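You operate a simulated robot arm through the tools that you are given. There is no shell and no other tool. Be economical: measure what you need, move in short steps, check, and stop when the job is done.

You run a simulated two-armed robot. Do the job below in one go: nothing can be reset, and whatever is moved stays where it is left.

JOB
Take the gold scarf from the top of the make-up table and lay it out flat on the top of the black table.

Only the result counts: the job must be done as asked and must still hold three seconds after the hand-in. Knocking over, shifting, dropping, spilling or breaking anything else fails it.

ROBOT AND FRAMES
Two 7-joint arms with two-finger parallel grippers on one trunk, on a base that drives. Base frame: it is fixed to the floor where the robot stands at the start and does not move with it; the origin is under the middle of the robot, x ahead of it, y to its left, z up. Units: mm, rad, N and s.
The left shoulder is at the start at [70, 134, 1076], the right one opposite. Places, roughly: top of the black table [900, 1300, 800]. Payload 1.57 kg a hand.
Tool frame (each hand has its own): the origin (TCP) lies between the finger pads and is the grasp point; the fingertips stand 30 mm ahead of it; z points along the fingers, y is the line along which they close. Largest opening 80 mm; finger width 17, thickness 12; the body of the gripper, 40 by 82 mm, starts 80 mm behind the TCP.
Orientation is that of the tool frame in the base frame, as a unit quaternion [w, x, y, z]. With the fingers straight down and closing along the base's y, the tool's x points along the base's -x, its y along +y and its z along -z.

CONTROLS
- The arms move only by the tool nudge_tool. It takes "left_deltas", "right_deltas" or both (then of equal length, played together; a hand with none holds still); each is a list of rows, each a list of 3 entries, a list of its own where there are three numbers: the shift along the base's x, y, z in m, then the turn, a rotation vector about the base's x, y, z in rad, then the opening in per cent of the stroke, from 0 (shut) to 100 (fully open). In form: [[[tx, ty, tz], [rx, ry, rz], claw], ...]. A call has 1 to 8 rows; each row is the pose to reach, as a shift and turn from the pose commanded when the call began. A row lasts 0.2 s, in which the tool goes at most 50 mm and 0.15 rad; a call with a longer step from one row to the next is refused whole, and so is a gripper value outside its range. A pose out of reach is approached as far as the arm can. The call stops where the force on the tool passes 40 N (or 10 N more than at its start, if that is more) or the arm is blocked; 0.2 s more then pass. The fingers move at their own pace (about 153 mm/s each) and stop on an object; they squeeze with about 42 N. The grip force told is the motor's: it shows also when the fingers shut on nothing. Time passes only in rows, and 0.2 s behind the last, so rows that repeat a pose let the fingers close. The reply holds the time, the measured pose of the TCP, the force on the tool along the base axes, the opening and the grip force, in the units named above and with some noise.
- Cameras (640 x 400 px; columns grow to the right, rows downward): "scene" is now at [128.2, 28.5, 1292.5]; the picture's right is [0.32, -0.95, 0.00], its down [-0.64, -0.22, -0.74] and it looks along [0.70, 0.24, -0.68] (base axes); focal length 264 px, centre (320, 200). "left" rides on the left gripper at [72, 7, -122] in its tool frame; the picture's right is [-0.09, 1.00, 0.00], its down [-0.84, -0.08, -0.54] and it looks along [-0.54, -0.05, 0.84] (tool axes); focal length 238 px, centre (320, 200). "right" rides on the right gripper at [72, -7, -122] in its tool frame; the picture's right is [0.09, 1.00, 0.00], its down [-0.84, 0.08, -0.54] and it looks along [-0.54, 0.05, 0.84] (tool axes); focal length 238 px, centre (320, 200). There is no depth. A picture from a camera that has moved, and an enlarged one, comes with that camera's place and axes in the base frame and with its lens.
- get_image(camera): a new picture of that camera. The clock stands still meanwhile.
- lift_body(by): slides the trunk up (or, below 0, down) by that many mm; the arms and the scene camera ride with it, the base frame stays. It gives what a move gives, with no picture.
- steer(legs): drives the robot by 1 to 6 legs, each [ahead, left, turn to the left] in mm, mm and rad, along the robot's own axes; the way and the turn of a leg run together, so that a leg with both is an arc; at most 1500 mm and 3.142 rad a leg. The arms and the cameras ride along, it lands a little off, and it stops where it bumps. It gives what a move gives.
- aim_head(pan, tilt): turns the head with the scene camera to pan (to the left, within 1.501 rad either way) and tilt (down, from -0.506 to 1.204), counted from straight ahead of the robot. It gives what a move gives.
- zoom(camera, box): a new picture of the part [left, top, right, bottom] of that camera's present view, enlarged. The clock stands still meanwhile.
- finish_job(): hands the job in; it is judged then, once.

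Go step by step. Nothing tells you exact positions but the pictures and the camera data: compare them with the known pose of the tool, close in by small moves and look again before you grip or let go. The budget is 120 turns and 88 pictures, counting those below and the enlarged ones. Unless the task says otherwise, let go and move clear before handing in, and close with one line.

The tools are called after "Request:" by a JSON object that holds its "op" and its "data". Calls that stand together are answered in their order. nudge_tool: Moves the arms, as the interface text tells. Its arguments: {"type":"object","properties":{"left_deltas":{"type":"array","items":{"type":"array"}},"right_deltas":{"type":"array","items":{"type":"array"}}},"required":[]} The other tools are called the same way: lift_body (by) slides the trunk up or down; steer (legs) drives the base; aim_head (pan, tilt) turns the head that bears the scene camera; get_image (camera) takes a picture; zoom (camera, box) takes an enlarged picture of a part of a camera's view; finish_job () hands the job in.

At the start:

```text
t: 0.0
left_position: [352.4, 409.1, 1030.0]
left_tcp_rot: [0.001, -0.001, 1.0, 0.0]
left_ft_force: [-0.3, 0.9, 0.9]
left_gripper_width: 80.1
left_grasp_force: 0.1
right_position: [389.2, -11.1, 1070.8]
right_tcp_rot: [0.0, 0.0, 1.0, 0.0]
right_ft_force: [-0.1, 0.2, -0.4]
right_gripper_width: 79.9
right_grasp_force: 0.1
trunk travel left (down, up): [-650.0, 290.0]
robot x, y, heading: [-3.4, 0.7, -0.001]
head pan, tilt: [0.33, 0.742]
```

scene: 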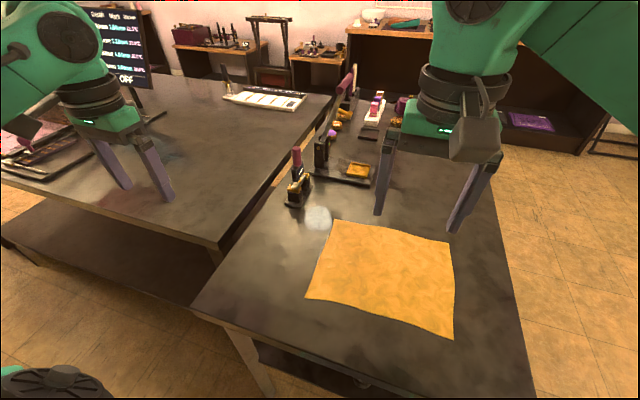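
right: 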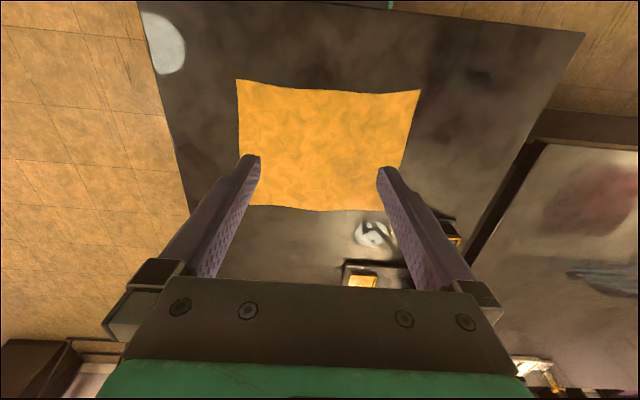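
left: 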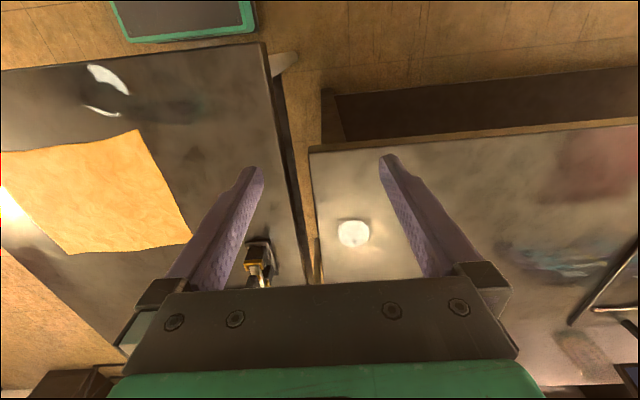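

The gold scarf lies on the table ahead, at about x 385–645, y −150..150. The black table is to the left, with its near edge at x≈420. I'll bring both hands above the scarf's two near corners and look again.

Request:
{"op": "nudge_tool", "data": {"left_deltas": [[[0.008, -0.036, -0.02], [0, 0, 0], 60], [[0.016, -0.072, -0.04], [0, 0, 0], 60], [[0.024, -0.108, -0.06], [0, 0, 0], 60], [[0.032, -0.144, -0.08], [0, 0, 0], 60], [[0.04, -0.18, -0.1], [0, 0, 0], 60], [[0.046, -0.216, -0.12], [0, 0, 0], 60], [[0.052, -0.252, -0.14], [0, 0, 0], 60], [[0.058, -0.286, -0.16], [0, 0, 0], 60]], "right_deltas": [[[0.003, -0.014, -0.025], [0, 0, 0], 60], [[0.006, -0.028, -0.05], [0, 0, 0], 60], [[0.009, -0.042, -0.075], [0, 0, 0], 60], [[0.012, -0.056, -0.1], [0, 0, 0], 60], [[0.015, -0.07, -0.125], [0, 0, 0], 60], [[0.018, -0.084, -0.15], [0, 0, 0], 60], [[0.02, -0.098, -0.175], [0, 0, 0], 60], [[0.021, -0.114, -0.2], [0, 0, 0], 60]]}}

Request:
{"op": "get_image", "data": {"camera": "scene"}}

Request:
{"op": "get_image", "data": {"camera": "right"}}

Request:
{"op": "get_image", "data": {"camera": "left"}}

```text
t: 1.8
left_position: [414.9, 120.7, 868.4]
left_tcp_rot: [-0.001, -0.002, 1.0, 0.0]
left_ft_force: [-1.4, 0.3, 0.1]
left_gripper_width: 48.2
left_grasp_force: 0.0
right_position: [411.4, -129.0, 869.5]
right_tcp_rot: [0.0, 0.0, 1.0, 0.0]
right_ft_force: [-0.7, 0.5, -0.6]
right_gripper_width: 48.0
right_grasp_force: 0.0
trunk travel left (down, up): [-650.0, 290.0]
robot x, y, heading: [0.6, -2.9, -0.001]
head pan, tilt: [0.33, 0.742]
```

```text
84 pictures are left
camera scene: at [129.5, 26.3, 1292.4], right [0.32, -0.95, 0.0], down [-0.64, -0.22, -0.74], along [0.7, 0.24, -0.68], focal length 264 px, centre (320, 200)
```

scene: 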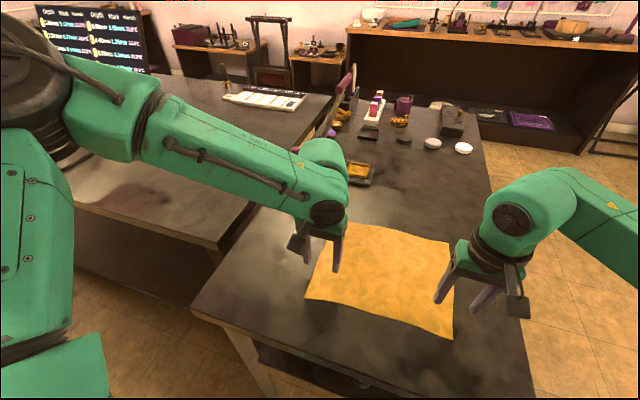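

```text
83 pictures are left
camera right: at [338.9, -136.1, 992.2], right [-0.09, 1.0, 0.0], down [0.84, 0.08, 0.54], along [0.54, 0.05, -0.84], focal length 238 px, centre (320, 200)
```

right: 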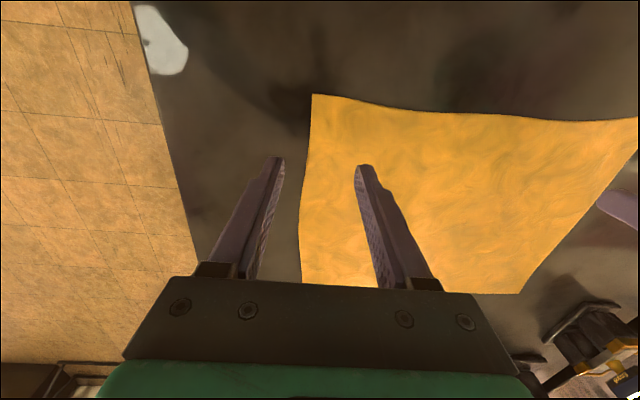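

```text
82 pictures are left
camera left: at [342.6, 126.6, 990.4], right [0.09, 1.0, 0.0], down [0.84, -0.08, 0.54], along [0.54, -0.05, -0.84], focal length 238 px, centre (320, 200)
```

left: 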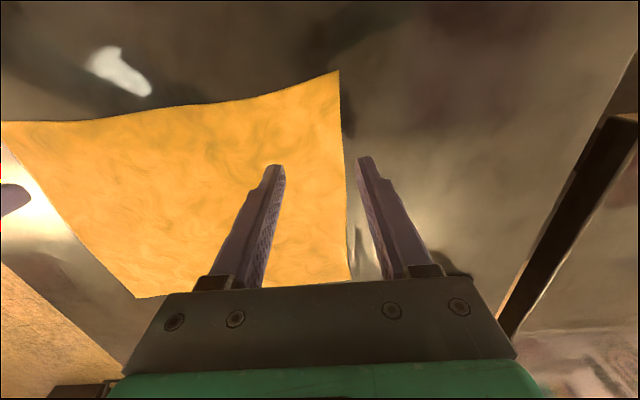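

The scarf spans about x 365–650, y −140..142. I'll move the hands over the near corners, fingers narrowed, and lower them almost to the cloth.

Request:
{"op": "nudge_tool", "data": {"left_deltas": [[[-0.015, -0.005, -0.03], [0, 0, 0], 40], [[-0.03, -0.008, -0.06], [0, 0, 0], 40], [[-0.03, -0.008, -0.08], [0, 0, 0], 40]], "right_deltas": [[[-0.013, 0.01, -0.03], [0, 0, 0], 40], [[-0.026, 0.016, -0.06], [0, 0, 0], 40], [[-0.026, 0.016, -0.08], [0, 0, 0], 40]]}}

Request:
{"op": "get_image", "data": {"camera": "right"}}

Request:
{"op": "get_image", "data": {"camera": "left"}}

```text
t: 2.4
left_position: [392.0, 113.7, 830.9]
left_tcp_rot: [0.014, 0.001, 1.0, -0.001]
left_ft_force: [-3.6, 0.5, 17.4]
left_gripper_width: 32.0
left_grasp_force: 0.1
right_position: [390.3, -113.6, 831.9]
right_tcp_rot: [0.004, 0.0, 1.0, 0.002]
right_ft_force: [-2.2, -0.5, 10.2]
right_gripper_width: 31.7
right_grasp_force: 0.1
trunk travel left (down, up): [-650.0, 290.0]
robot x, y, heading: [-0.5, -2.1, 0.003]
head pan, tilt: [0.33, 0.742]
stopped in row 2 (left hand): the force on the tool passed its limit (the readings are from after the stop); the commanded pose is now the measured one
```

```text
81 pictures are left
camera right: at [316.3, -119.9, 952.3], right [-0.09, 1.0, 0.0], down [0.83, 0.07, 0.55], along [0.55, 0.05, -0.83], focal length 238 px, centre (320, 200)
```

right: 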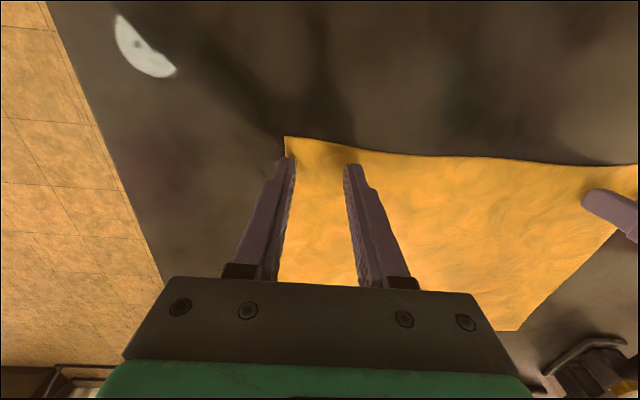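

```text
80 pictures are left
camera left: at [317.7, 121.5, 951.0], right [0.09, 1.0, 0.0], down [0.82, -0.08, 0.57], along [0.56, -0.05, -0.82], focal length 238 px, centre (320, 200)
```

left: 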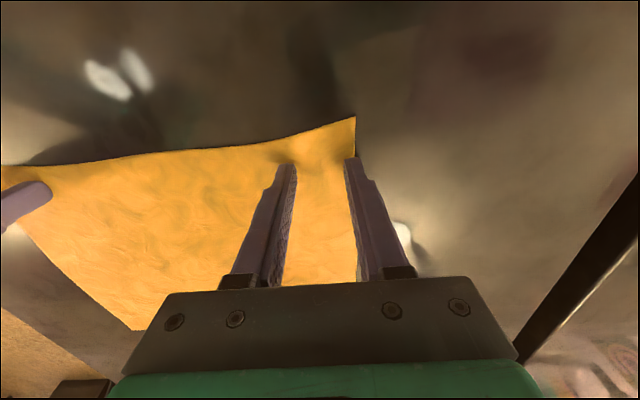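

Contact puts the table top at z≈800, so the scarf covers about x 365–590, y ±139. Both pairs of fingertips rest on the near corners, so I'll shift them slightly inward, press lightly and close.

Request:
{"op": "nudge_tool", "data": {"left_deltas": [[[-0.002, -0.003, 0.006], [0, 0, 0], 40], [[-0.006, -0.006, 0.004], [0, 0, 0], 40], [[-0.006, -0.006, -0.001], [0, 0, 0], 40], [[-0.006, -0.006, -0.001], [0, 0, 0], 20], [[-0.006, -0.006, -0.001], [0, 0, 0], 0], [[-0.006, -0.006, -0.001], [0, 0, 0], 0]], "right_deltas": [[[-0.002, 0.003, 0.006], [0, 0, 0], 40], [[-0.006, 0.006, 0.004], [0, 0, 0], 40], [[-0.006, 0.006, -0.001], [0, 0, 0], 40], [[-0.006, 0.006, -0.001], [0, 0, 0], 20], [[-0.006, 0.006, -0.001], [0, 0, 0], 0], [[-0.006, 0.006, -0.001], [0, 0, 0], 0]]}}

Request:
{"op": "get_image", "data": {"camera": "right"}}

Request:
{"op": "get_image", "data": {"camera": "left"}}

```text
t: 3.8
left_position: [387.0, 108.1, 831.0]
left_tcp_rot: [0.016, 0.001, 1.0, -0.002]
left_ft_force: [5.0, -2.1, 37.3]
left_gripper_width: 6.8
left_grasp_force: 25.9
right_position: [381.7, -106.4, 831.0]
right_tcp_rot: [0.007, 0.0, 1.0, 0.003]
right_ft_force: [3.2, 3.5, 19.2]
right_gripper_width: 1.7
right_grasp_force: 23.4
trunk travel left (down, up): [-650.0, 290.0]
robot x, y, heading: [0.8, -1.1, 0.007]
head pan, tilt: [0.33, 0.742]
```

```text
79 pictures are left
camera right: at [309.3, -114.4, 951.9], right [-0.09, 1.0, 0.0], down [0.83, 0.07, 0.55], along [0.55, 0.05, -0.83], focal length 238 px, centre (320, 200)
```

right: 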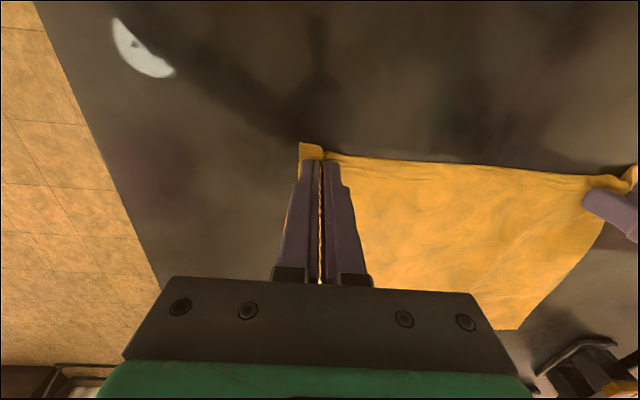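

```text
78 pictures are left
camera left: at [311.1, 115.6, 950.6], right [0.09, 1.0, 0.0], down [0.82, -0.08, 0.57], along [0.57, -0.05, -0.82], focal length 238 px, centre (320, 200)
```

left: 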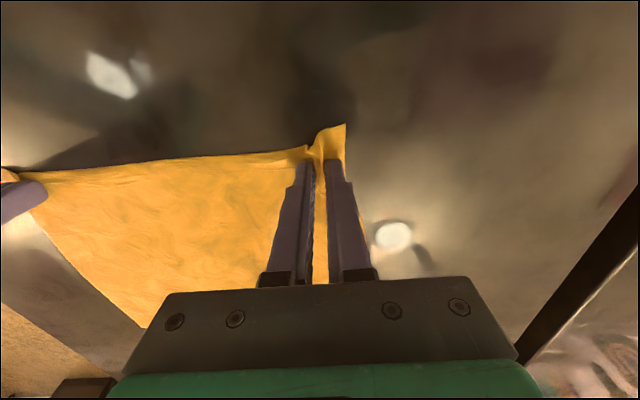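

Both corners are pinched with a fold of cloth between the pads. I'll lift slowly, keeping the hands level, and check.

Request:
{"op": "nudge_tool", "data": {"left_deltas": [[[0, 0, 0.005], [0, 0, 0], 0], [[0, 0, 0.03], [0, 0, 0], 0], [[0.01, 0, 0.06], [0, 0, 0], 0], [[0.02, 0, 0.09], [0, 0, 0], 0], [[0.03, 0, 0.12], [0, 0, 0], 0]], "right_deltas": [[[0, 0, 0.005], [0, 0, 0], 0], [[0, 0, 0.03], [0, 0, 0], 0], [[0.01, 0, 0.06], [0, 0, 0], 0], [[0.02, 0, 0.09], [0, 0, 0], 0], [[0.03, 0, 0.12], [0, 0, 0], 0]]}}

Request:
{"op": "get_image", "data": {"camera": "scene"}}

```text
t: 5.0
left_position: [417.8, 113.0, 945.7]
left_tcp_rot: [0.01, 0.001, 1.0, -0.002]
left_ft_force: [0.4, -6.1, 0.1]
left_gripper_width: 6.7
left_grasp_force: 26.0
right_position: [412.9, -107.1, 949.5]
right_tcp_rot: [0.003, -0.001, 1.0, 0.001]
right_ft_force: [-0.4, 7.0, 0.7]
right_gripper_width: 1.6
right_grasp_force: 23.1
trunk travel left (down, up): [-650.0, 290.0]
robot x, y, heading: [-1.8, 0.8, 0.004]
head pan, tilt: [0.33, 0.742]
```

```text
77 pictures are left
camera scene: at [127.7, 28.5, 1292.5], right [0.32, -0.95, 0.0], down [-0.64, -0.22, -0.74], along [0.7, 0.24, -0.68], focal length 264 px, centre (320, 200)
```

scene: 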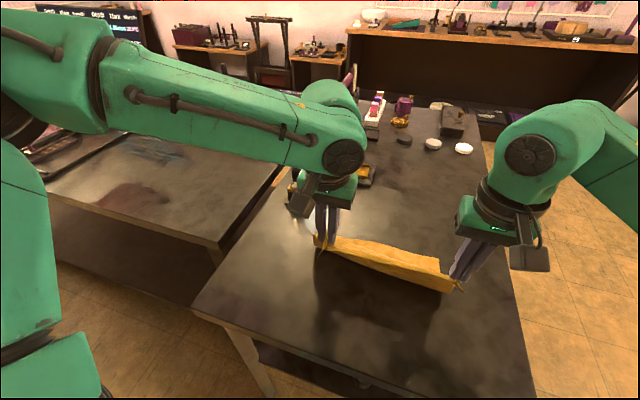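

The scarf hangs between the two hands. I'll lift higher, easing the sideways tension a little, and raise the trunk so it clears everything.

Request:
{"op": "nudge_tool", "data": {"left_deltas": [[[0, -0.002, 0.03], [0, 0, 0], 0], [[0, -0.003, 0.06], [0, 0, 0], 0], [[0, -0.003, 0.09], [0, 0, 0], 0], [[0, -0.003, 0.12], [0, 0, 0], 0], [[0, -0.003, 0.15], [0, 0, 0], 0]], "right_deltas": [[[0, 0.002, 0.03], [0, 0, 0], 0], [[0, 0.003, 0.06], [0, 0, 0], 0], [[0, 0.003, 0.09], [0, 0, 0], 0], [[0, 0.003, 0.12], [0, 0, 0], 0], [[0, 0.003, 0.15], [0, 0, 0], 0]]}}

Request:
{"op": "lift_body", "data": {"by": 150}}

Request:
{"op": "get_image", "data": {"camera": "scene"}}

```text
t: 6.2
left_position: [415.8, 109.4, 1099.3]
left_tcp_rot: [0.011, 0.001, 1.0, -0.001]
left_ft_force: [0.0, -1.8, 0.1]
left_gripper_width: 6.4
left_grasp_force: 26.3
right_position: [415.7, -101.5, 1098.0]
right_tcp_rot: [0.003, 0.001, 1.0, 0.0]
right_ft_force: [0.1, 0.6, -0.4]
right_gripper_width: 1.3
right_grasp_force: 23.5
trunk travel left (down, up): [-650.0, 290.0]
robot x, y, heading: [-0.1, -3.5, -0.002]
head pan, tilt: [0.33, 0.742]
```

```text
t: 7.9
left_position: [417.8, 107.6, 1247.0]
left_tcp_rot: [0.011, 0.0, 1.0, -0.001]
left_ft_force: [-0.4, 0.0, 0.6]
left_gripper_width: 6.6
left_grasp_force: 26.3
right_position: [416.5, -100.9, 1247.0]
right_tcp_rot: [0.003, 0.0, 1.0, 0.002]
right_ft_force: [-0.1, 0.2, 0.0]
right_gripper_width: 1.1
right_grasp_force: 23.4
trunk travel left (down, up): [-800.0, 140.0]
robot x, y, heading: [0.8, -1.9, 0.0]
head pan, tilt: [0.33, 0.742]
```

```text
76 pictures are left
camera scene: at [128.5, 28.5, 1442.5], right [0.32, -0.95, 0.0], down [-0.64, -0.22, -0.74], along [0.7, 0.24, -0.68], focal length 264 px, centre (320, 200)
```

scene: 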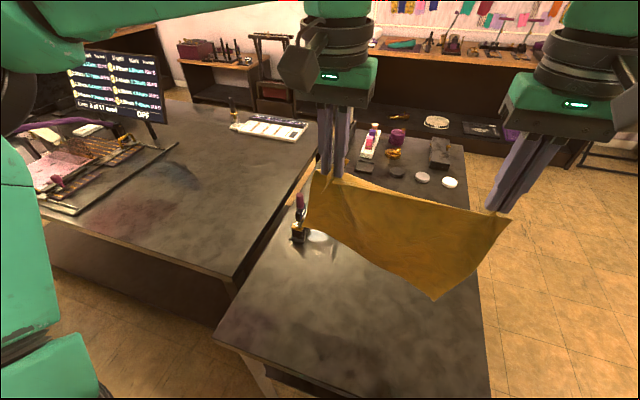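

The scarf hangs freely. The clear part of the black table is about x 420–1300, y 390–950, with a tray beyond that to the left. I'll look left before driving.

Request:
{"op": "aim_head", "data": {"pan": 1.1, "tilt": 0.8}}

Request:
{"op": "get_image", "data": {"camera": "scene"}}

```text
t: 9.0
left_position: [417.5, 108.1, 1247.0]
left_tcp_rot: [0.011, 0.001, 1.0, -0.001]
left_ft_force: [-0.2, -0.4, 1.1]
left_gripper_width: 6.4
left_grasp_force: 25.6
right_position: [416.9, -102.4, 1247.5]
right_tcp_rot: [0.003, 0.0, 1.0, 0.001]
right_ft_force: [0.0, 0.0, -0.3]
right_gripper_width: 1.5
right_grasp_force: 23.1
trunk travel left (down, up): [-800.0, 140.0]
robot x, y, heading: [-1.7, 1.0, 0.001]
head pan, tilt: [1.1, 0.799]
```

```text
75 pictures are left
camera scene: at [86.3, 73.3, 1437.8], right [0.89, -0.45, 0.0], down [-0.33, -0.64, -0.7], along [0.32, 0.62, -0.72], focal length 264 px, centre (320, 200)
```

scene: 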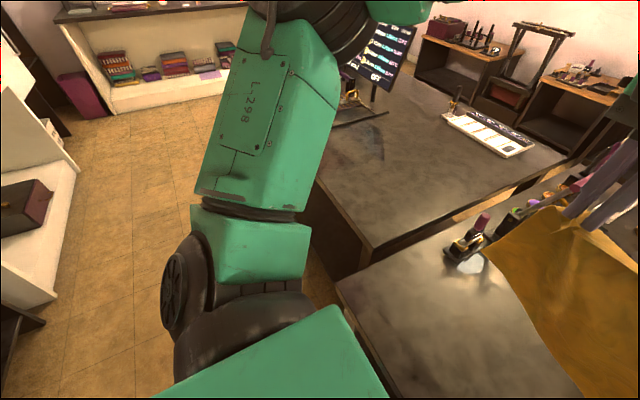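

The floor to the left is clear. I'll drive sideways to the left in front of the free area of the black table.

Request:
{"op": "steer", "data": {"legs": [[0, 660, 0]]}}

Request:
{"op": "aim_head", "data": {"pan": 0.0, "tilt": 0.85}}

Request:
{"op": "get_image", "data": {"camera": "scene"}}

```text
t: 12.7
left_position: [418.8, 762.0, 1247.5]
left_tcp_rot: [0.011, 0.002, 1.0, 0.0]
left_ft_force: [0.3, -0.5, -0.2]
left_gripper_width: 6.6
left_grasp_force: 26.3
right_position: [416.3, 552.4, 1246.7]
right_tcp_rot: [0.004, 0.002, 1.0, 0.002]
right_ft_force: [-0.2, 0.7, -0.4]
right_gripper_width: 1.4
right_grasp_force: 23.8
trunk travel left (down, up): [-800.0, 140.0]
robot x, y, heading: [0.3, 660.9, -0.001]
head pan, tilt: [1.1, 0.799]
```

```text
t: 14.0
left_position: [418.2, 762.8, 1247.1]
left_tcp_rot: [0.011, 0.002, 1.0, 0.0]
left_ft_force: [-0.6, 0.4, -0.1]
left_gripper_width: 6.4
left_grasp_force: 26.2
right_position: [417.6, 553.2, 1245.9]
right_tcp_rot: [0.003, 0.004, 1.0, 0.002]
right_ft_force: [0.7, 0.8, -0.3]
right_gripper_width: 1.3
right_grasp_force: 23.2
trunk travel left (down, up): [-800.0, 140.0]
robot x, y, heading: [4.1, 654.4, -0.005]
head pan, tilt: [0.0, 0.85]
```

```text
74 pictures are left
camera scene: at [129.1, 658.2, 1433.8], right [0.0, -1.0, 0.0], down [-0.75, 0.0, -0.66], along [0.66, 0.0, -0.75], focal length 264 px, centre (320, 200)
```

scene: 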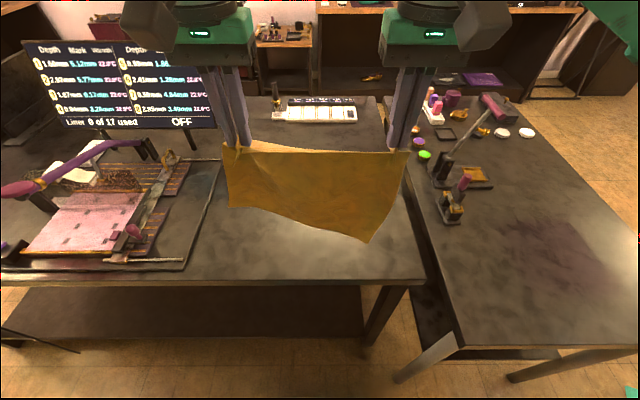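

The clear patch of the black table is about x 405–1000, y 410–1010, and the scarf is centred over it at y≈657. I'll drive ahead 100 mm, which stays clear of the table edge, then reach the hands forward.

Request:
{"op": "steer", "data": {"legs": [[100, 10, 0]]}}

Request:
{"op": "nudge_tool", "data": {"left_deltas": [[[0.035, 0, -0.02], [0, 0, 0], 0], [[0.07, 0.001, -0.04], [0, 0, 0], 0], [[0.105, 0.002, -0.06], [0, 0, 0], 0], [[0.14, 0.003, -0.08], [0, 0, 0], 0], [[0.17, 0.003, -0.1], [0, 0, 0], 0], [[0.17, 0.003, -0.1], [0, 0, 0], 0]], "right_deltas": [[[0.035, 0, -0.02], [0, 0, 0], 0], [[0.07, -0.001, -0.04], [0, 0, 0], 0], [[0.105, -0.002, -0.06], [0, 0, 0], 0], [[0.14, -0.003, -0.08], [0, 0, 0], 0], [[0.17, -0.003, -0.1], [0, 0, 0], 0], [[0.17, -0.003, -0.1], [0, 0, 0], 0]]}}

Request:
{"op": "get_image", "data": {"camera": "scene"}}

```text
t: 15.2
left_position: [515.1, 772.7, 1248.6]
left_tcp_rot: [0.013, 0.003, 1.0, 0.0]
left_ft_force: [-0.2, 0.4, 0.8]
left_gripper_width: 6.6
left_grasp_force: 26.2
right_position: [512.7, 563.3, 1248.4]
right_tcp_rot: [0.005, 0.002, 1.0, 0.002]
right_ft_force: [0.3, 0.1, 0.1]
right_gripper_width: 1.3
right_grasp_force: 23.5
trunk travel left (down, up): [-800.0, 140.0]
robot x, y, heading: [101.1, 665.4, -0.005]
head pan, tilt: [0.0, 0.85]
```

```text
t: 16.4
left_position: [630.3, 808.4, 1142.7]
left_tcp_rot: [0.017, 0.008, 1.0, -0.01]
left_ft_force: [3.2, -20.6, 1.8]
left_gripper_width: 6.0
left_grasp_force: 25.4
left hand out of reach, approached as far as the arm can: row 2, 3, 4, 5, 6
right_position: [674.8, 570.6, 1154.6]
right_tcp_rot: [0.003, -0.009, 1.0, 0.01]
right_ft_force: [-4.1, 19.7, -1.4]
right_gripper_width: 0.8
right_grasp_force: 22.7
right hand out of reach, approached as far as the arm can: row 5, 6
trunk travel left (down, up): [-800.0, 140.0]
robot x, y, heading: [103.0, 667.9, -0.004]
head pan, tilt: [0.0, 0.85]
stopped in row 6 (left hand): the force on the tool passed its limit (the readings are from after the stop); the commanded pose is now the measured one
```

```text
73 pictures are left
camera scene: at [227.0, 668.0, 1434.0], right [0.0, -1.0, 0.0], down [-0.75, 0.0, -0.66], along [0.66, 0.0, -0.75], focal length 264 px, centre (320, 200)
```

scene: 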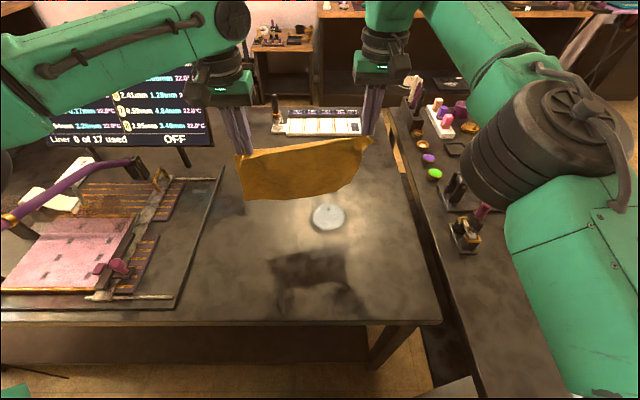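

The left hand ran out of reach and stretched the scarf, though the grip held. I'll bring both hands back level at x≈600, about 210 mm apart, and then lower.

Request:
{"op": "nudge_tool", "data": {"left_deltas": [[[-0.01, -0.02, 0], [0, 0, 0], 0], [[-0.03, -0.029, 0], [0, 0, 0], 0], [[-0.03, -0.029, 0], [0, 0, 0], 0]], "right_deltas": [[[-0.03, 0, -0.005], [0, 0, 0], 0], [[-0.075, 0, -0.012], [0, 0, 0], 0], [[-0.075, 0, -0.012], [0, 0, 0], 0]]}}

Request:
{"op": "get_image", "data": {"camera": "scene"}}

Request:
{"op": "get_image", "data": {"camera": "left"}}

Request:
{"op": "get_image", "data": {"camera": "right"}}

```text
t: 17.2
left_position: [599.1, 784.6, 1140.4]
left_tcp_rot: [0.014, 0.006, 1.0, -0.007]
left_ft_force: [-0.1, -0.5, -0.6]
left_gripper_width: 1.7
left_grasp_force: 23.5
left hand out of reach, approached as far as the arm can: row 1
right_position: [604.0, 568.3, 1140.7]
right_tcp_rot: [0.001, -0.004, 1.0, 0.006]
right_ft_force: [0.6, -0.2, -0.1]
right_gripper_width: 0.8
right_grasp_force: 23.2
trunk travel left (down, up): [-800.0, 140.0]
robot x, y, heading: [99.6, 666.7, -0.003]
head pan, tilt: [0.0, 0.85]
```

```text
72 pictures are left
camera scene: at [229.1, 669.2, 1433.7], right [0.0, -1.0, 0.0], down [-0.75, 0.0, -0.66], along [0.66, 0.0, -0.75], focal length 264 px, centre (320, 200)
```

scene: 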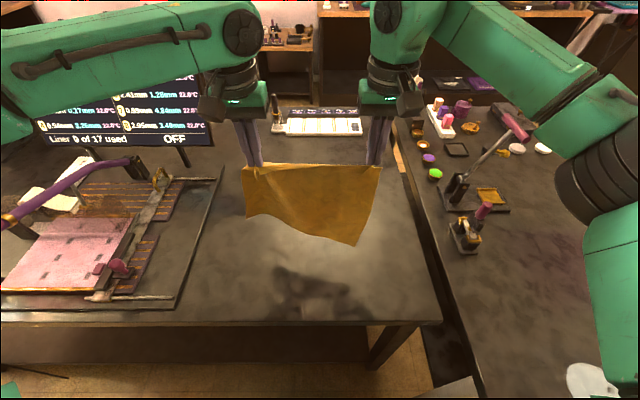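

```text
71 pictures are left
camera left: at [523.8, 794.0, 1260.1], right [0.1, 0.99, -0.01], down [0.82, -0.08, 0.57], along [0.56, -0.07, -0.82], focal length 238 px, centre (320, 200)
```

left: 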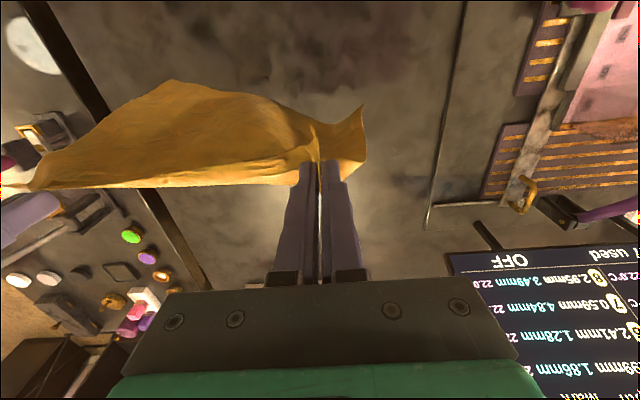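

```text
70 pictures are left
camera right: at [531.3, 559.3, 1261.5], right [-0.1, 0.99, 0.01], down [0.83, 0.08, 0.55], along [0.54, 0.07, -0.84], focal length 238 px, centre (320, 200)
```

right: 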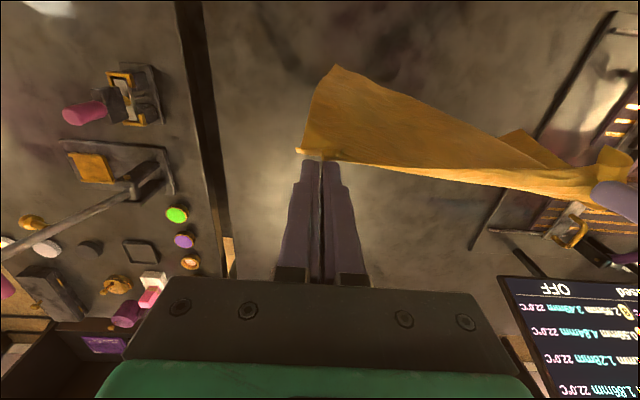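

The free edge trails toward me, so I'll land that edge near the front of the table and lay the cloth out away from me. Next I move the hands back to x≈480 and lower the trunk.

Request:
{"op": "nudge_tool", "data": {"left_deltas": [[[-0.02, -0.003, 0], [0, 0, 0], 0], [[-0.04, -0.003, 0], [0, 0, 0], 0], [[-0.06, -0.003, 0], [0, 0, 0], 0], [[-0.08, -0.003, 0], [0, 0, 0], 0], [[-0.095, -0.003, 0], [0, 0, 0], 0], [[-0.11, -0.003, 0], [0, 0, 0], 0], [[-0.12, -0.003, 0], [0, 0, 0], 0]], "right_deltas": [[[-0.02, 0, 0], [0, 0, 0], 0], [[-0.04, 0, 0], [0, 0, 0], 0], [[-0.06, 0, 0], [0, 0, 0], 0], [[-0.08, 0, 0], [0, 0, 0], 0], [[-0.1, 0, 0], [0, 0, 0], 0], [[-0.115, 0, 0], [0, 0, 0], 0], [[-0.125, 0, 0], [0, 0, 0], 0]]}}

Request:
{"op": "lift_body", "data": {"by": -75}}

Request:
{"op": "get_image", "data": {"camera": "scene"}}

Request:
{"op": "get_image", "data": {"camera": "left"}}

Request:
{"op": "get_image", "data": {"camera": "right"}}

```text
t: 18.9
left_position: [481.4, 780.4, 1141.5]
left_tcp_rot: [0.015, 0.006, 1.0, -0.007]
left_ft_force: [0.6, 0.1, 0.0]
left_gripper_width: 2.0
left_grasp_force: 22.7
right_position: [478.3, 565.3, 1140.9]
right_tcp_rot: [0.003, -0.006, 1.0, 0.007]
right_ft_force: [-0.2, 0.0, -0.2]
right_gripper_width: 1.2
right_grasp_force: 23.6
trunk travel left (down, up): [-800.0, 140.0]
robot x, y, heading: [102.1, 668.3, -0.004]
head pan, tilt: [0.0, 0.85]
```

```text
t: 20.0
left_position: [481.8, 779.4, 1068.3]
left_tcp_rot: [0.014, 0.006, 1.0, -0.006]
left_ft_force: [0.9, -0.3, 0.7]
left_gripper_width: 2.0
left_grasp_force: 24.0
right_position: [479.4, 564.5, 1065.7]
right_tcp_rot: [0.002, -0.006, 1.0, 0.007]
right_ft_force: [0.4, -0.6, -0.3]
right_gripper_width: 1.0
right_grasp_force: 23.2
trunk travel left (down, up): [-725.0, 215.0]
robot x, y, heading: [101.4, 667.1, -0.005]
head pan, tilt: [0.0, 0.85]
```

```text
69 pictures are left
camera scene: at [228.2, 667.9, 1358.8], right [0.0, -1.0, 0.0], down [-0.75, 0.0, -0.66], along [0.66, 0.0, -0.75], focal length 264 px, centre (320, 200)
```

scene: 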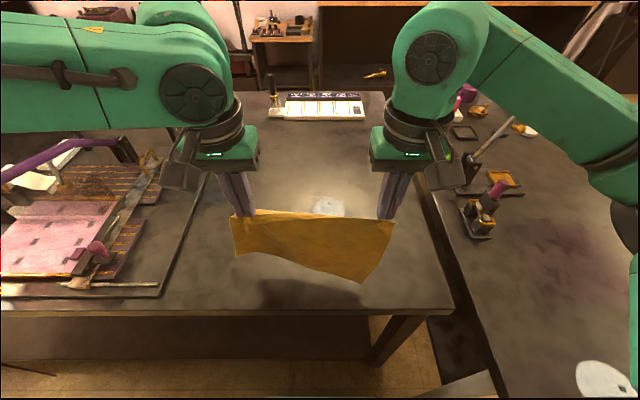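

```text
68 pictures are left
camera left: at [407.1, 789.4, 1186.5], right [0.1, 0.99, -0.01], down [0.82, -0.08, 0.57], along [0.56, -0.07, -0.82], focal length 238 px, centre (320, 200)
```

left: 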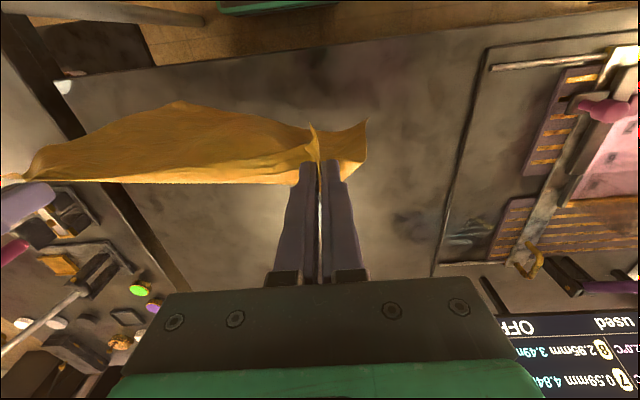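

```text
67 pictures are left
camera right: at [406.9, 555.6, 1186.7], right [-0.1, 0.99, 0.01], down [0.83, 0.08, 0.55], along [0.54, 0.07, -0.84], focal length 238 px, centre (320, 200)
```

right: 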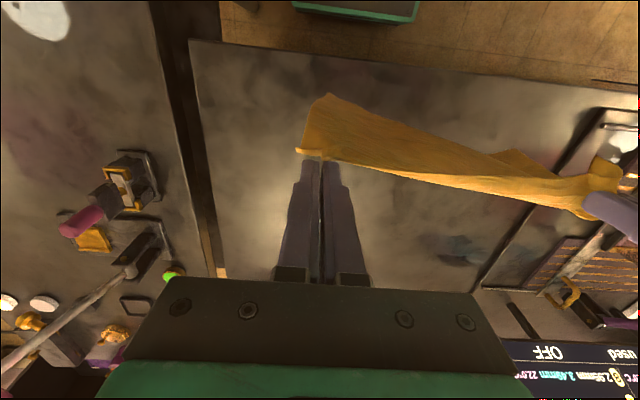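

Request:
{"op": "zoom", "data": {"camera": "scene", "box": [200, 170, 424, 310]}}

```text
2.86 times, centred on (312, 240) of scene
camera zoom: at [228.2, 667.9, 1358.8], right [0.0, -1.0, 0.0], down [-0.75, 0.0, -0.66], along [0.66, 0.0, -0.75], focal length 753 px, centre (343, 86)
```

zoom: 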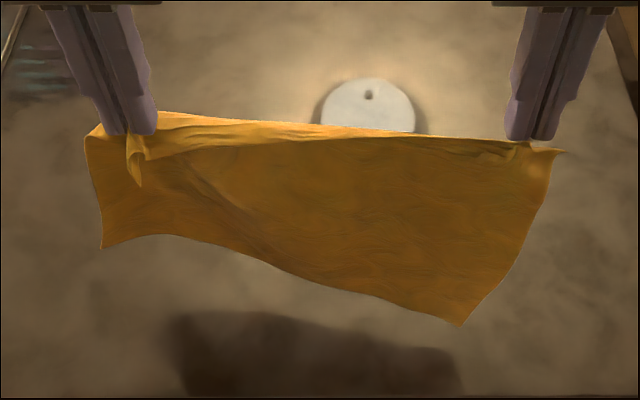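

Request:
{"op": "zoom", "data": {"camera": "left", "box": [220, 80, 412, 200]}}

Request:
{"op": "zoom", "data": {"camera": "right", "box": [280, 60, 640, 285]}}

Request:
{"op": "zoom", "data": {"camera": "left", "box": [0, 60, 400, 310]}}

```text
3.33 times, centred on (316, 140) of left
camera zoom: at [407.1, 789.4, 1186.5], right [0.1, 0.99, -0.01], down [0.82, -0.08, 0.57], along [0.56, -0.07, -0.82], focal length 794 px, centre (333, 400)
```

zoom: 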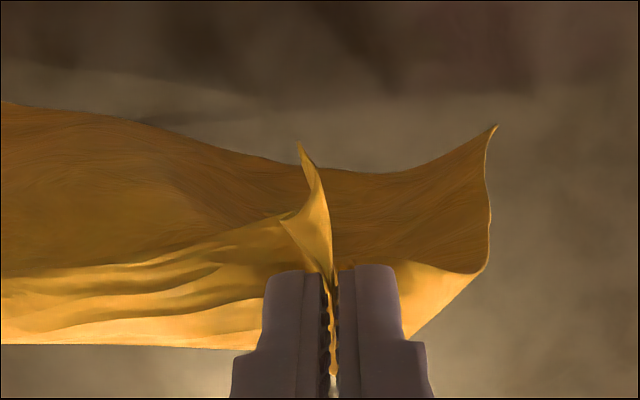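

```text
1.78 times, centred on (460, 172) of right
camera zoom: at [406.9, 555.6, 1186.7], right [-0.1, 0.99, 0.01], down [0.83, 0.08, 0.55], along [0.54, 0.07, -0.84], focal length 424 px, centre (71, 249)
```

zoom: 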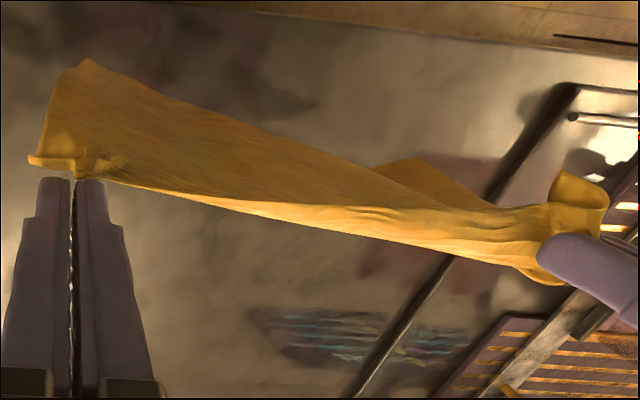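

```text
1.60 times, centred on (200, 185) of left
camera zoom: at [407.1, 789.4, 1186.5], right [0.1, 0.99, -0.01], down [0.82, -0.08, 0.57], along [0.56, -0.07, -0.82], focal length 381 px, centre (512, 224)
```

zoom: 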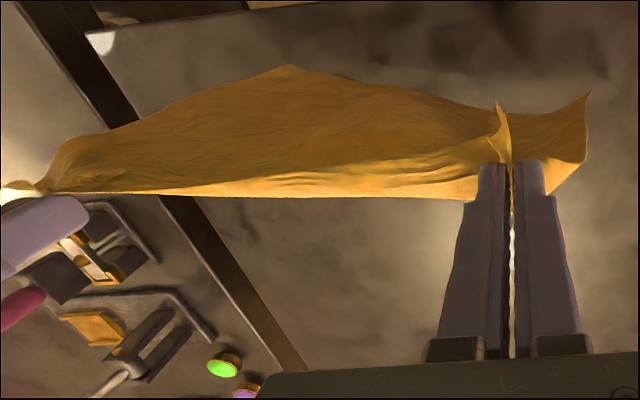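

The cloth has to be laid the same way it was picked up, with the body beyond the hands, so pulling toward me avoids a fold. I'll raise the trunk for more reach, then bring the hands down and slowly forward to x≈655.

Request:
{"op": "lift_body", "data": {"by": 150}}

Request:
{"op": "nudge_tool", "data": {"left_deltas": [[[0, 0, -0.04], [0, 0, 0], 0], [[0.0, 0, -0.08], [0, 0, 0], 0], [[0.025, 0, -0.11], [0, 0, 0], 0], [[0.05, 0, -0.115], [0, 0, 0], 0], [[0.08, 0, -0.115], [0, 0, 0], 0], [[0.11, 0, -0.115], [0, 0, 0], 0], [[0.14, 0, -0.115], [0, 0, 0], 0], [[0.165, 0, -0.115], [0, 0, 0], 0]], "right_deltas": [[[0, 0, -0.04], [0, 0, 0], 0], [[0.0, 0, -0.08], [0, 0, 0], 0], [[0.025, 0, -0.11], [0, 0, 0], 0], [[0.05, 0, -0.115], [0, 0, 0], 0], [[0.08, 0, -0.115], [0, 0, 0], 0], [[0.11, 0, -0.115], [0, 0, 0], 0], [[0.14, 0, -0.115], [0, 0, 0], 0], [[0.165, 0, -0.115], [0, 0, 0], 0]]}}

Request:
{"op": "get_image", "data": {"camera": "scene"}}

Request:
{"op": "get_image", "data": {"camera": "right"}}

```text
t: 21.7
left_position: [483.1, 780.9, 1216.8]
left_tcp_rot: [0.014, 0.006, 1.0, -0.006]
left_ft_force: [-0.1, -0.3, 0.1]
left_gripper_width: 1.9
left_grasp_force: 24.0
right_position: [479.9, 565.4, 1215.9]
right_tcp_rot: [0.002, -0.006, 1.0, 0.008]
right_ft_force: [0.5, 0.3, 0.7]
right_gripper_width: 1.0
right_grasp_force: 23.1
trunk travel left (down, up): [-875.0, 65.0]
robot x, y, heading: [101.2, 668.9, -0.009]
head pan, tilt: [0.0, 0.85]
```

```text
t: 23.5
left_position: [617.6, 798.2, 1108.2]
left_tcp_rot: [0.016, 0.007, 1.0, -0.008]
left_ft_force: [0.4, -8.2, -0.3]
left_gripper_width: 2.0
left_grasp_force: 23.9
left hand out of reach, approached as far as the arm can: row 7, 8
right_position: [644.1, 569.8, 1098.9]
right_tcp_rot: [0.002, -0.007, 1.0, 0.008]
right_ft_force: [-0.8, 8.3, -0.6]
right_gripper_width: 1.2
right_grasp_force: 22.8
trunk travel left (down, up): [-875.0, 65.0]
robot x, y, heading: [97.9, 665.0, -0.008]
head pan, tilt: [0.0, 0.85]
```

```text
62 pictures are left
camera scene: at [228.5, 668.9, 1508.8], right [0.0, -1.0, 0.0], down [-0.75, 0.0, -0.66], along [0.66, 0.0, -0.75], focal length 264 px, centre (320, 200)
```

scene: 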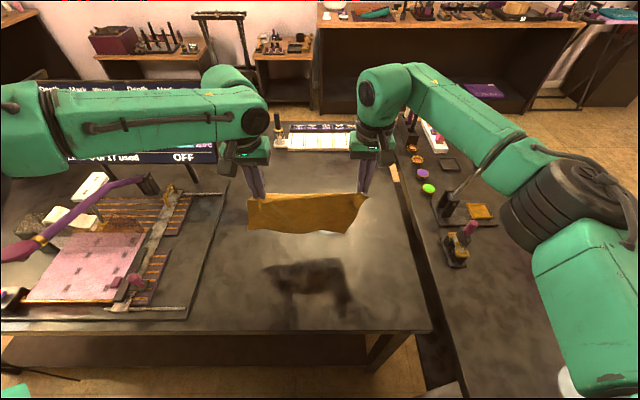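

```text
61 pictures are left
camera right: at [571.6, 559.5, 1219.5], right [-0.11, 0.99, 0.01], down [0.83, 0.08, 0.55], along [0.54, 0.07, -0.84], focal length 238 px, centre (320, 200)
```

right: 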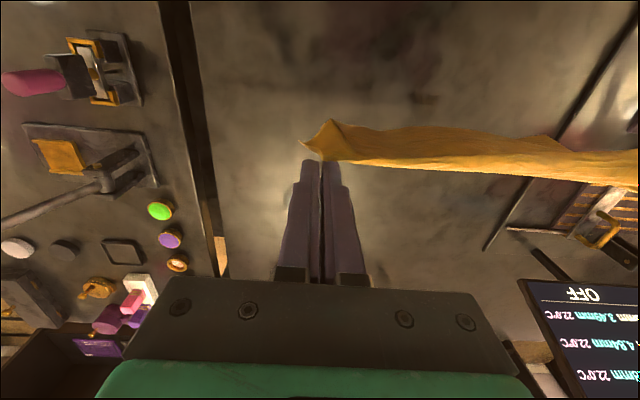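

The left arm can't reach much beyond x≈600. I'll bring the hands back to x≈560 and look down to see how much further ahead the base can go.

Request:
{"op": "nudge_tool", "data": {"left_deltas": [[[-0.02, -0.015, 0], [0, 0, 0], 0], [[-0.05, -0.02, -0.005], [0, 0, 0], 0], [[-0.06, -0.02, -0.005], [0, 0, 0], 0]], "right_deltas": [[[-0.035, -0.003, 0], [0, 0, 0], 0], [[-0.07, -0.005, 0], [0, 0, 0], 0], [[-0.085, -0.005, 0], [0, 0, 0], 0]]}}

Request:
{"op": "aim_head", "data": {"pan": 0.0, "tilt": 1.2}}

Request:
{"op": "get_image", "data": {"camera": "scene"}}

```text
t: 24.3
left_position: [557.8, 781.2, 1104.0]
left_tcp_rot: [0.015, 0.006, 1.0, -0.007]
left_ft_force: [0.4, -1.2, 0.5]
left_gripper_width: 1.8
left_grasp_force: 23.0
right_position: [560.4, 560.3, 1098.4]
right_tcp_rot: [0.003, -0.006, 1.0, 0.007]
right_ft_force: [-0.3, 2.7, -0.1]
right_gripper_width: 1.2
right_grasp_force: 23.1
trunk travel left (down, up): [-875.0, 65.0]
robot x, y, heading: [100.2, 665.4, -0.002]
head pan, tilt: [0.0, 0.85]
```

```text
t: 25.1
left_position: [557.2, 780.8, 1103.4]
left_tcp_rot: [0.014, 0.006, 1.0, -0.006]
left_ft_force: [0.2, -1.5, -0.5]
left_gripper_width: 2.0
left_grasp_force: 23.5
right_position: [561.4, 560.3, 1098.3]
right_tcp_rot: [0.002, -0.005, 1.0, 0.007]
right_ft_force: [-0.4, 1.6, 0.6]
right_gripper_width: 1.1
right_grasp_force: 22.7
trunk travel left (down, up): [-875.0, 65.0]
robot x, y, heading: [104.2, 668.4, -0.003]
head pan, tilt: [0.0, 1.201]
```

```text
60 pictures are left
camera scene: at [206.6, 667.8, 1485.1], right [0.0, -1.0, 0.0], down [-0.93, 0.0, -0.36], along [0.36, 0.0, -0.93], focal length 264 px, centre (320, 200)
```

scene: 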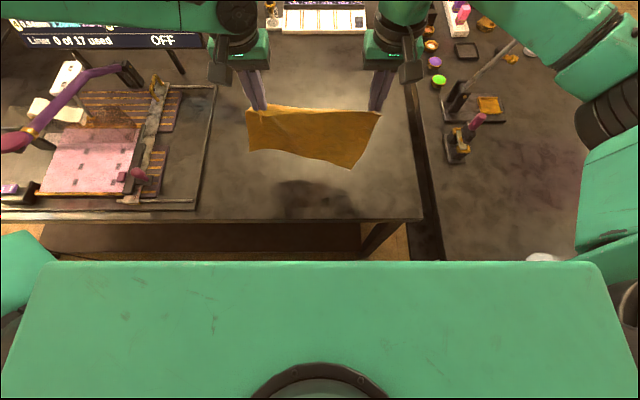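

The chest hides the base, so I'd rather not drive closer. I'll pitch both grippers forward about 0.6 rad instead, which puts the fingertips further out without more arm reach.

Request:
{"op": "nudge_tool", "data": {"left_deltas": [[[0.01, 0, 0], [0, -0.14, 0], 0], [[0.025, 0, 0], [0, -0.28, 0], 0], [[0.04, 0, 0], [0, -0.42, 0], 0], [[0.06, 0, 0], [0, -0.56, 0], 0], [[0.08, 0, 0], [0, -0.65, 0], 0], [[0.1, 0, 0], [0, -0.65, 0], 0], [[0.1, 0, 0], [0, -0.65, 0], 0]], "right_deltas": [[[0.01, 0, 0.002], [0, -0.14, 0], 0], [[0.025, 0.002, 0.004], [0, -0.28, 0], 0], [[0.04, 0.003, 0.005], [0, -0.42, 0], 0], [[0.06, 0.003, 0.005], [0, -0.56, 0], 0], [[0.08, 0.003, 0.005], [0, -0.65, 0], 0], [[0.1, 0.003, 0.005], [0, -0.65, 0], 0], [[0.1, 0.003, 0.005], [0, -0.65, 0], 0]]}}

Request:
{"op": "aim_head", "data": {"pan": 0.0, "tilt": 0.85}}

Request:
{"op": "get_image", "data": {"camera": "scene"}}

Request:
{"op": "get_image", "data": {"camera": "right"}}

Request:
{"op": "get_image", "data": {"camera": "left"}}

```text
t: 26.8
left_position: [654.4, 780.8, 1104.0]
left_tcp_rot: [0.334, 0.008, 0.943, -0.004]
left_ft_force: [-0.1, -1.7, 0.1]
left_gripper_width: 1.9
left_grasp_force: 23.3
right_position: [660.1, 564.3, 1108.1]
right_tcp_rot: [0.321, -0.008, 0.947, 0.005]
right_ft_force: [0.4, 0.1, -0.2]
right_gripper_width: 1.2
right_grasp_force: 23.4
trunk travel left (down, up): [-875.0, 65.0]
robot x, y, heading: [102.2, 665.8, -0.006]
head pan, tilt: [0.0, 1.201]
```

```text
t: 27.6
left_position: [655.0, 781.9, 1104.8]
left_tcp_rot: [0.333, 0.008, 0.943, -0.004]
left_ft_force: [-0.1, -1.0, -0.3]
left_gripper_width: 1.9
left_grasp_force: 23.6
right_position: [660.2, 563.6, 1107.3]
right_tcp_rot: [0.322, -0.009, 0.947, 0.005]
right_ft_force: [-0.2, 0.4, -0.1]
right_gripper_width: 1.1
right_grasp_force: 23.1
trunk travel left (down, up): [-875.0, 65.0]
robot x, y, heading: [99.6, 664.6, -0.0]
head pan, tilt: [0.0, 0.85]
```

```text
59 pictures are left
camera scene: at [228.1, 667.9, 1508.8], right [0.0, -1.0, 0.0], down [-0.75, 0.0, -0.66], along [0.66, 0.0, -0.75], focal length 264 px, centre (320, 200)
```

scene: 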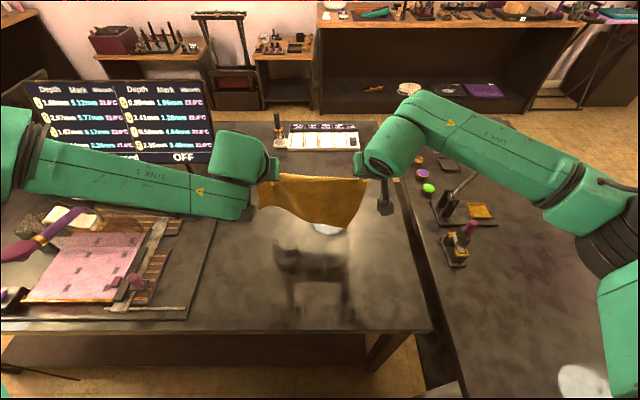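

```text
58 pictures are left
camera right: at [528.8, 554.4, 1160.1], right [-0.09, 0.99, -0.05], down [0.33, 0.08, 0.94], along [0.94, 0.07, -0.34], focal length 238 px, centre (320, 200)
```

right: 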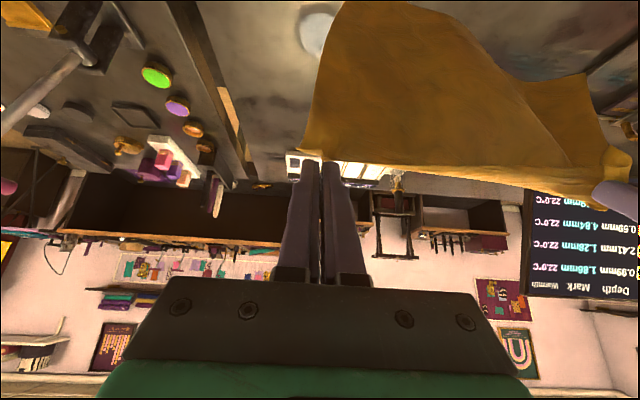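

```text
57 pictures are left
camera left: at [522.5, 790.3, 1153.9], right [0.09, 0.99, 0.06], down [0.31, -0.08, 0.95], along [0.95, -0.07, -0.31], focal length 238 px, centre (320, 200)
```

left: 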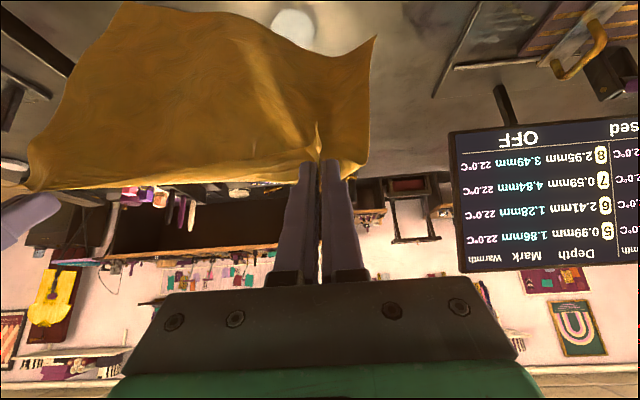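

The reach is good now, with hands level at x≈657 and the cloth hanging freely. I'll lower until the free edge touches, then start the arc toward me.

Request:
{"op": "nudge_tool", "data": {"left_deltas": [[[0.002, 0, -0.035], [0, 0, 0], 0], [[0.003, 0, -0.068], [0, 0, 0], 0], [[-0.02, 0, -0.07], [0, 0, 0], 0], [[-0.041, 0, -0.073], [0, 0, 0], 0], [[-0.062, 0, -0.079], [0, 0, 0], 0], [[-0.082, 0, -0.086], [0, 0, 0], 0], [[-0.102, 0, -0.096], [0, 0, 0], 0], [[-0.1205, 0, -0.108], [0, 0, 0], 0]], "right_deltas": [[[0, 0, -0.035], [0, 0, 0], 0], [[0, 0, -0.07], [0, 0, 0], 0], [[-0.022, 0, -0.072], [0, 0, 0], 0], [[-0.044, 0, -0.075], [0, 0, 0], 0], [[-0.065, 0, -0.081], [0, 0, 0], 0], [[-0.085, 0, -0.088], [0, 0, 0], 0], [[-0.105, 0, -0.098], [0, 0, 0], 0], [[-0.1235, 0, -0.11], [0, 0, 0], 0]]}}

Request:
{"op": "get_image", "data": {"camera": "scene"}}

Request:
{"op": "get_image", "data": {"camera": "right"}}

Request:
{"op": "get_image", "data": {"camera": "left"}}

```text
t: 29.4
left_position: [533.7, 781.5, 995.7]
left_tcp_rot: [0.334, 0.007, 0.943, -0.004]
left_ft_force: [0.1, -1.2, -0.9]
left_gripper_width: 1.8
left_grasp_force: 23.6
left hand out of reach, approached as far as the arm can: row 2
right_position: [531.0, 562.2, 994.9]
right_tcp_rot: [0.322, -0.007, 0.947, 0.005]
right_ft_force: [0.1, 1.2, 0.6]
right_gripper_width: 1.1
right_grasp_force: 23.3
trunk travel left (down, up): [-875.0, 65.0]
robot x, y, heading: [102.3, 666.3, -0.0]
head pan, tilt: [0.0, 0.85]
```

```text
56 pictures are left
camera scene: at [227.9, 667.6, 1508.9], right [0.0, -1.0, 0.0], down [-0.75, 0.0, -0.66], along [0.66, 0.0, -0.75], focal length 264 px, centre (320, 200)
```

scene: 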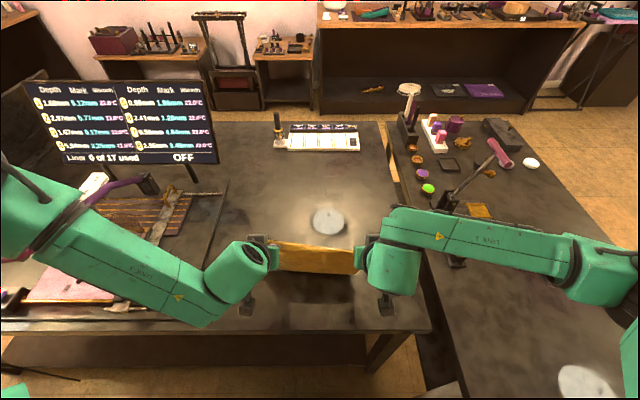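

```text
55 pictures are left
camera right: at [400.5, 553.5, 1047.9], right [-0.09, 0.99, -0.05], down [0.33, 0.08, 0.94], along [0.94, 0.07, -0.34], focal length 238 px, centre (320, 200)
```

right: 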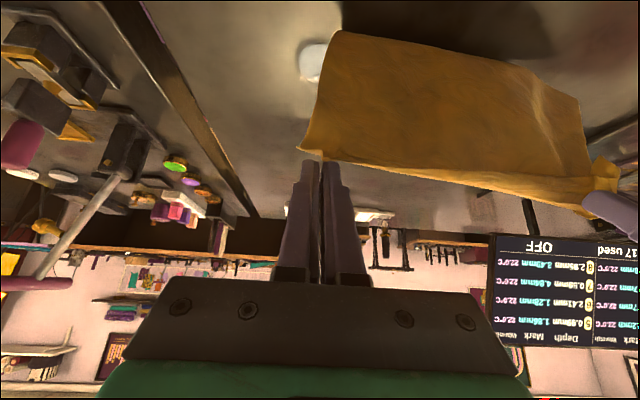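

```text
54 pictures are left
camera left: at [402.5, 790.2, 1046.2], right [0.09, 0.99, 0.06], down [0.31, -0.08, 0.95], along [0.95, -0.07, -0.31], focal length 238 px, centre (320, 200)
```

left: 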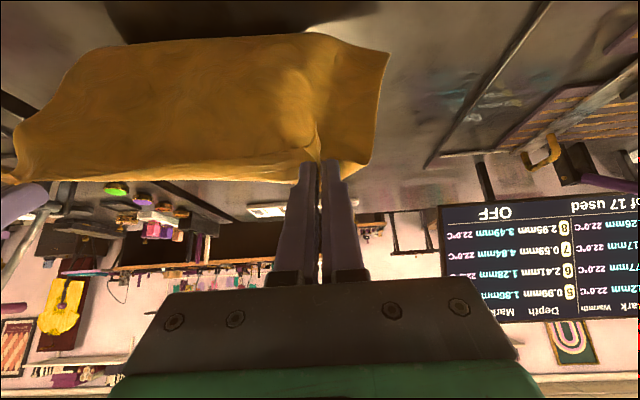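

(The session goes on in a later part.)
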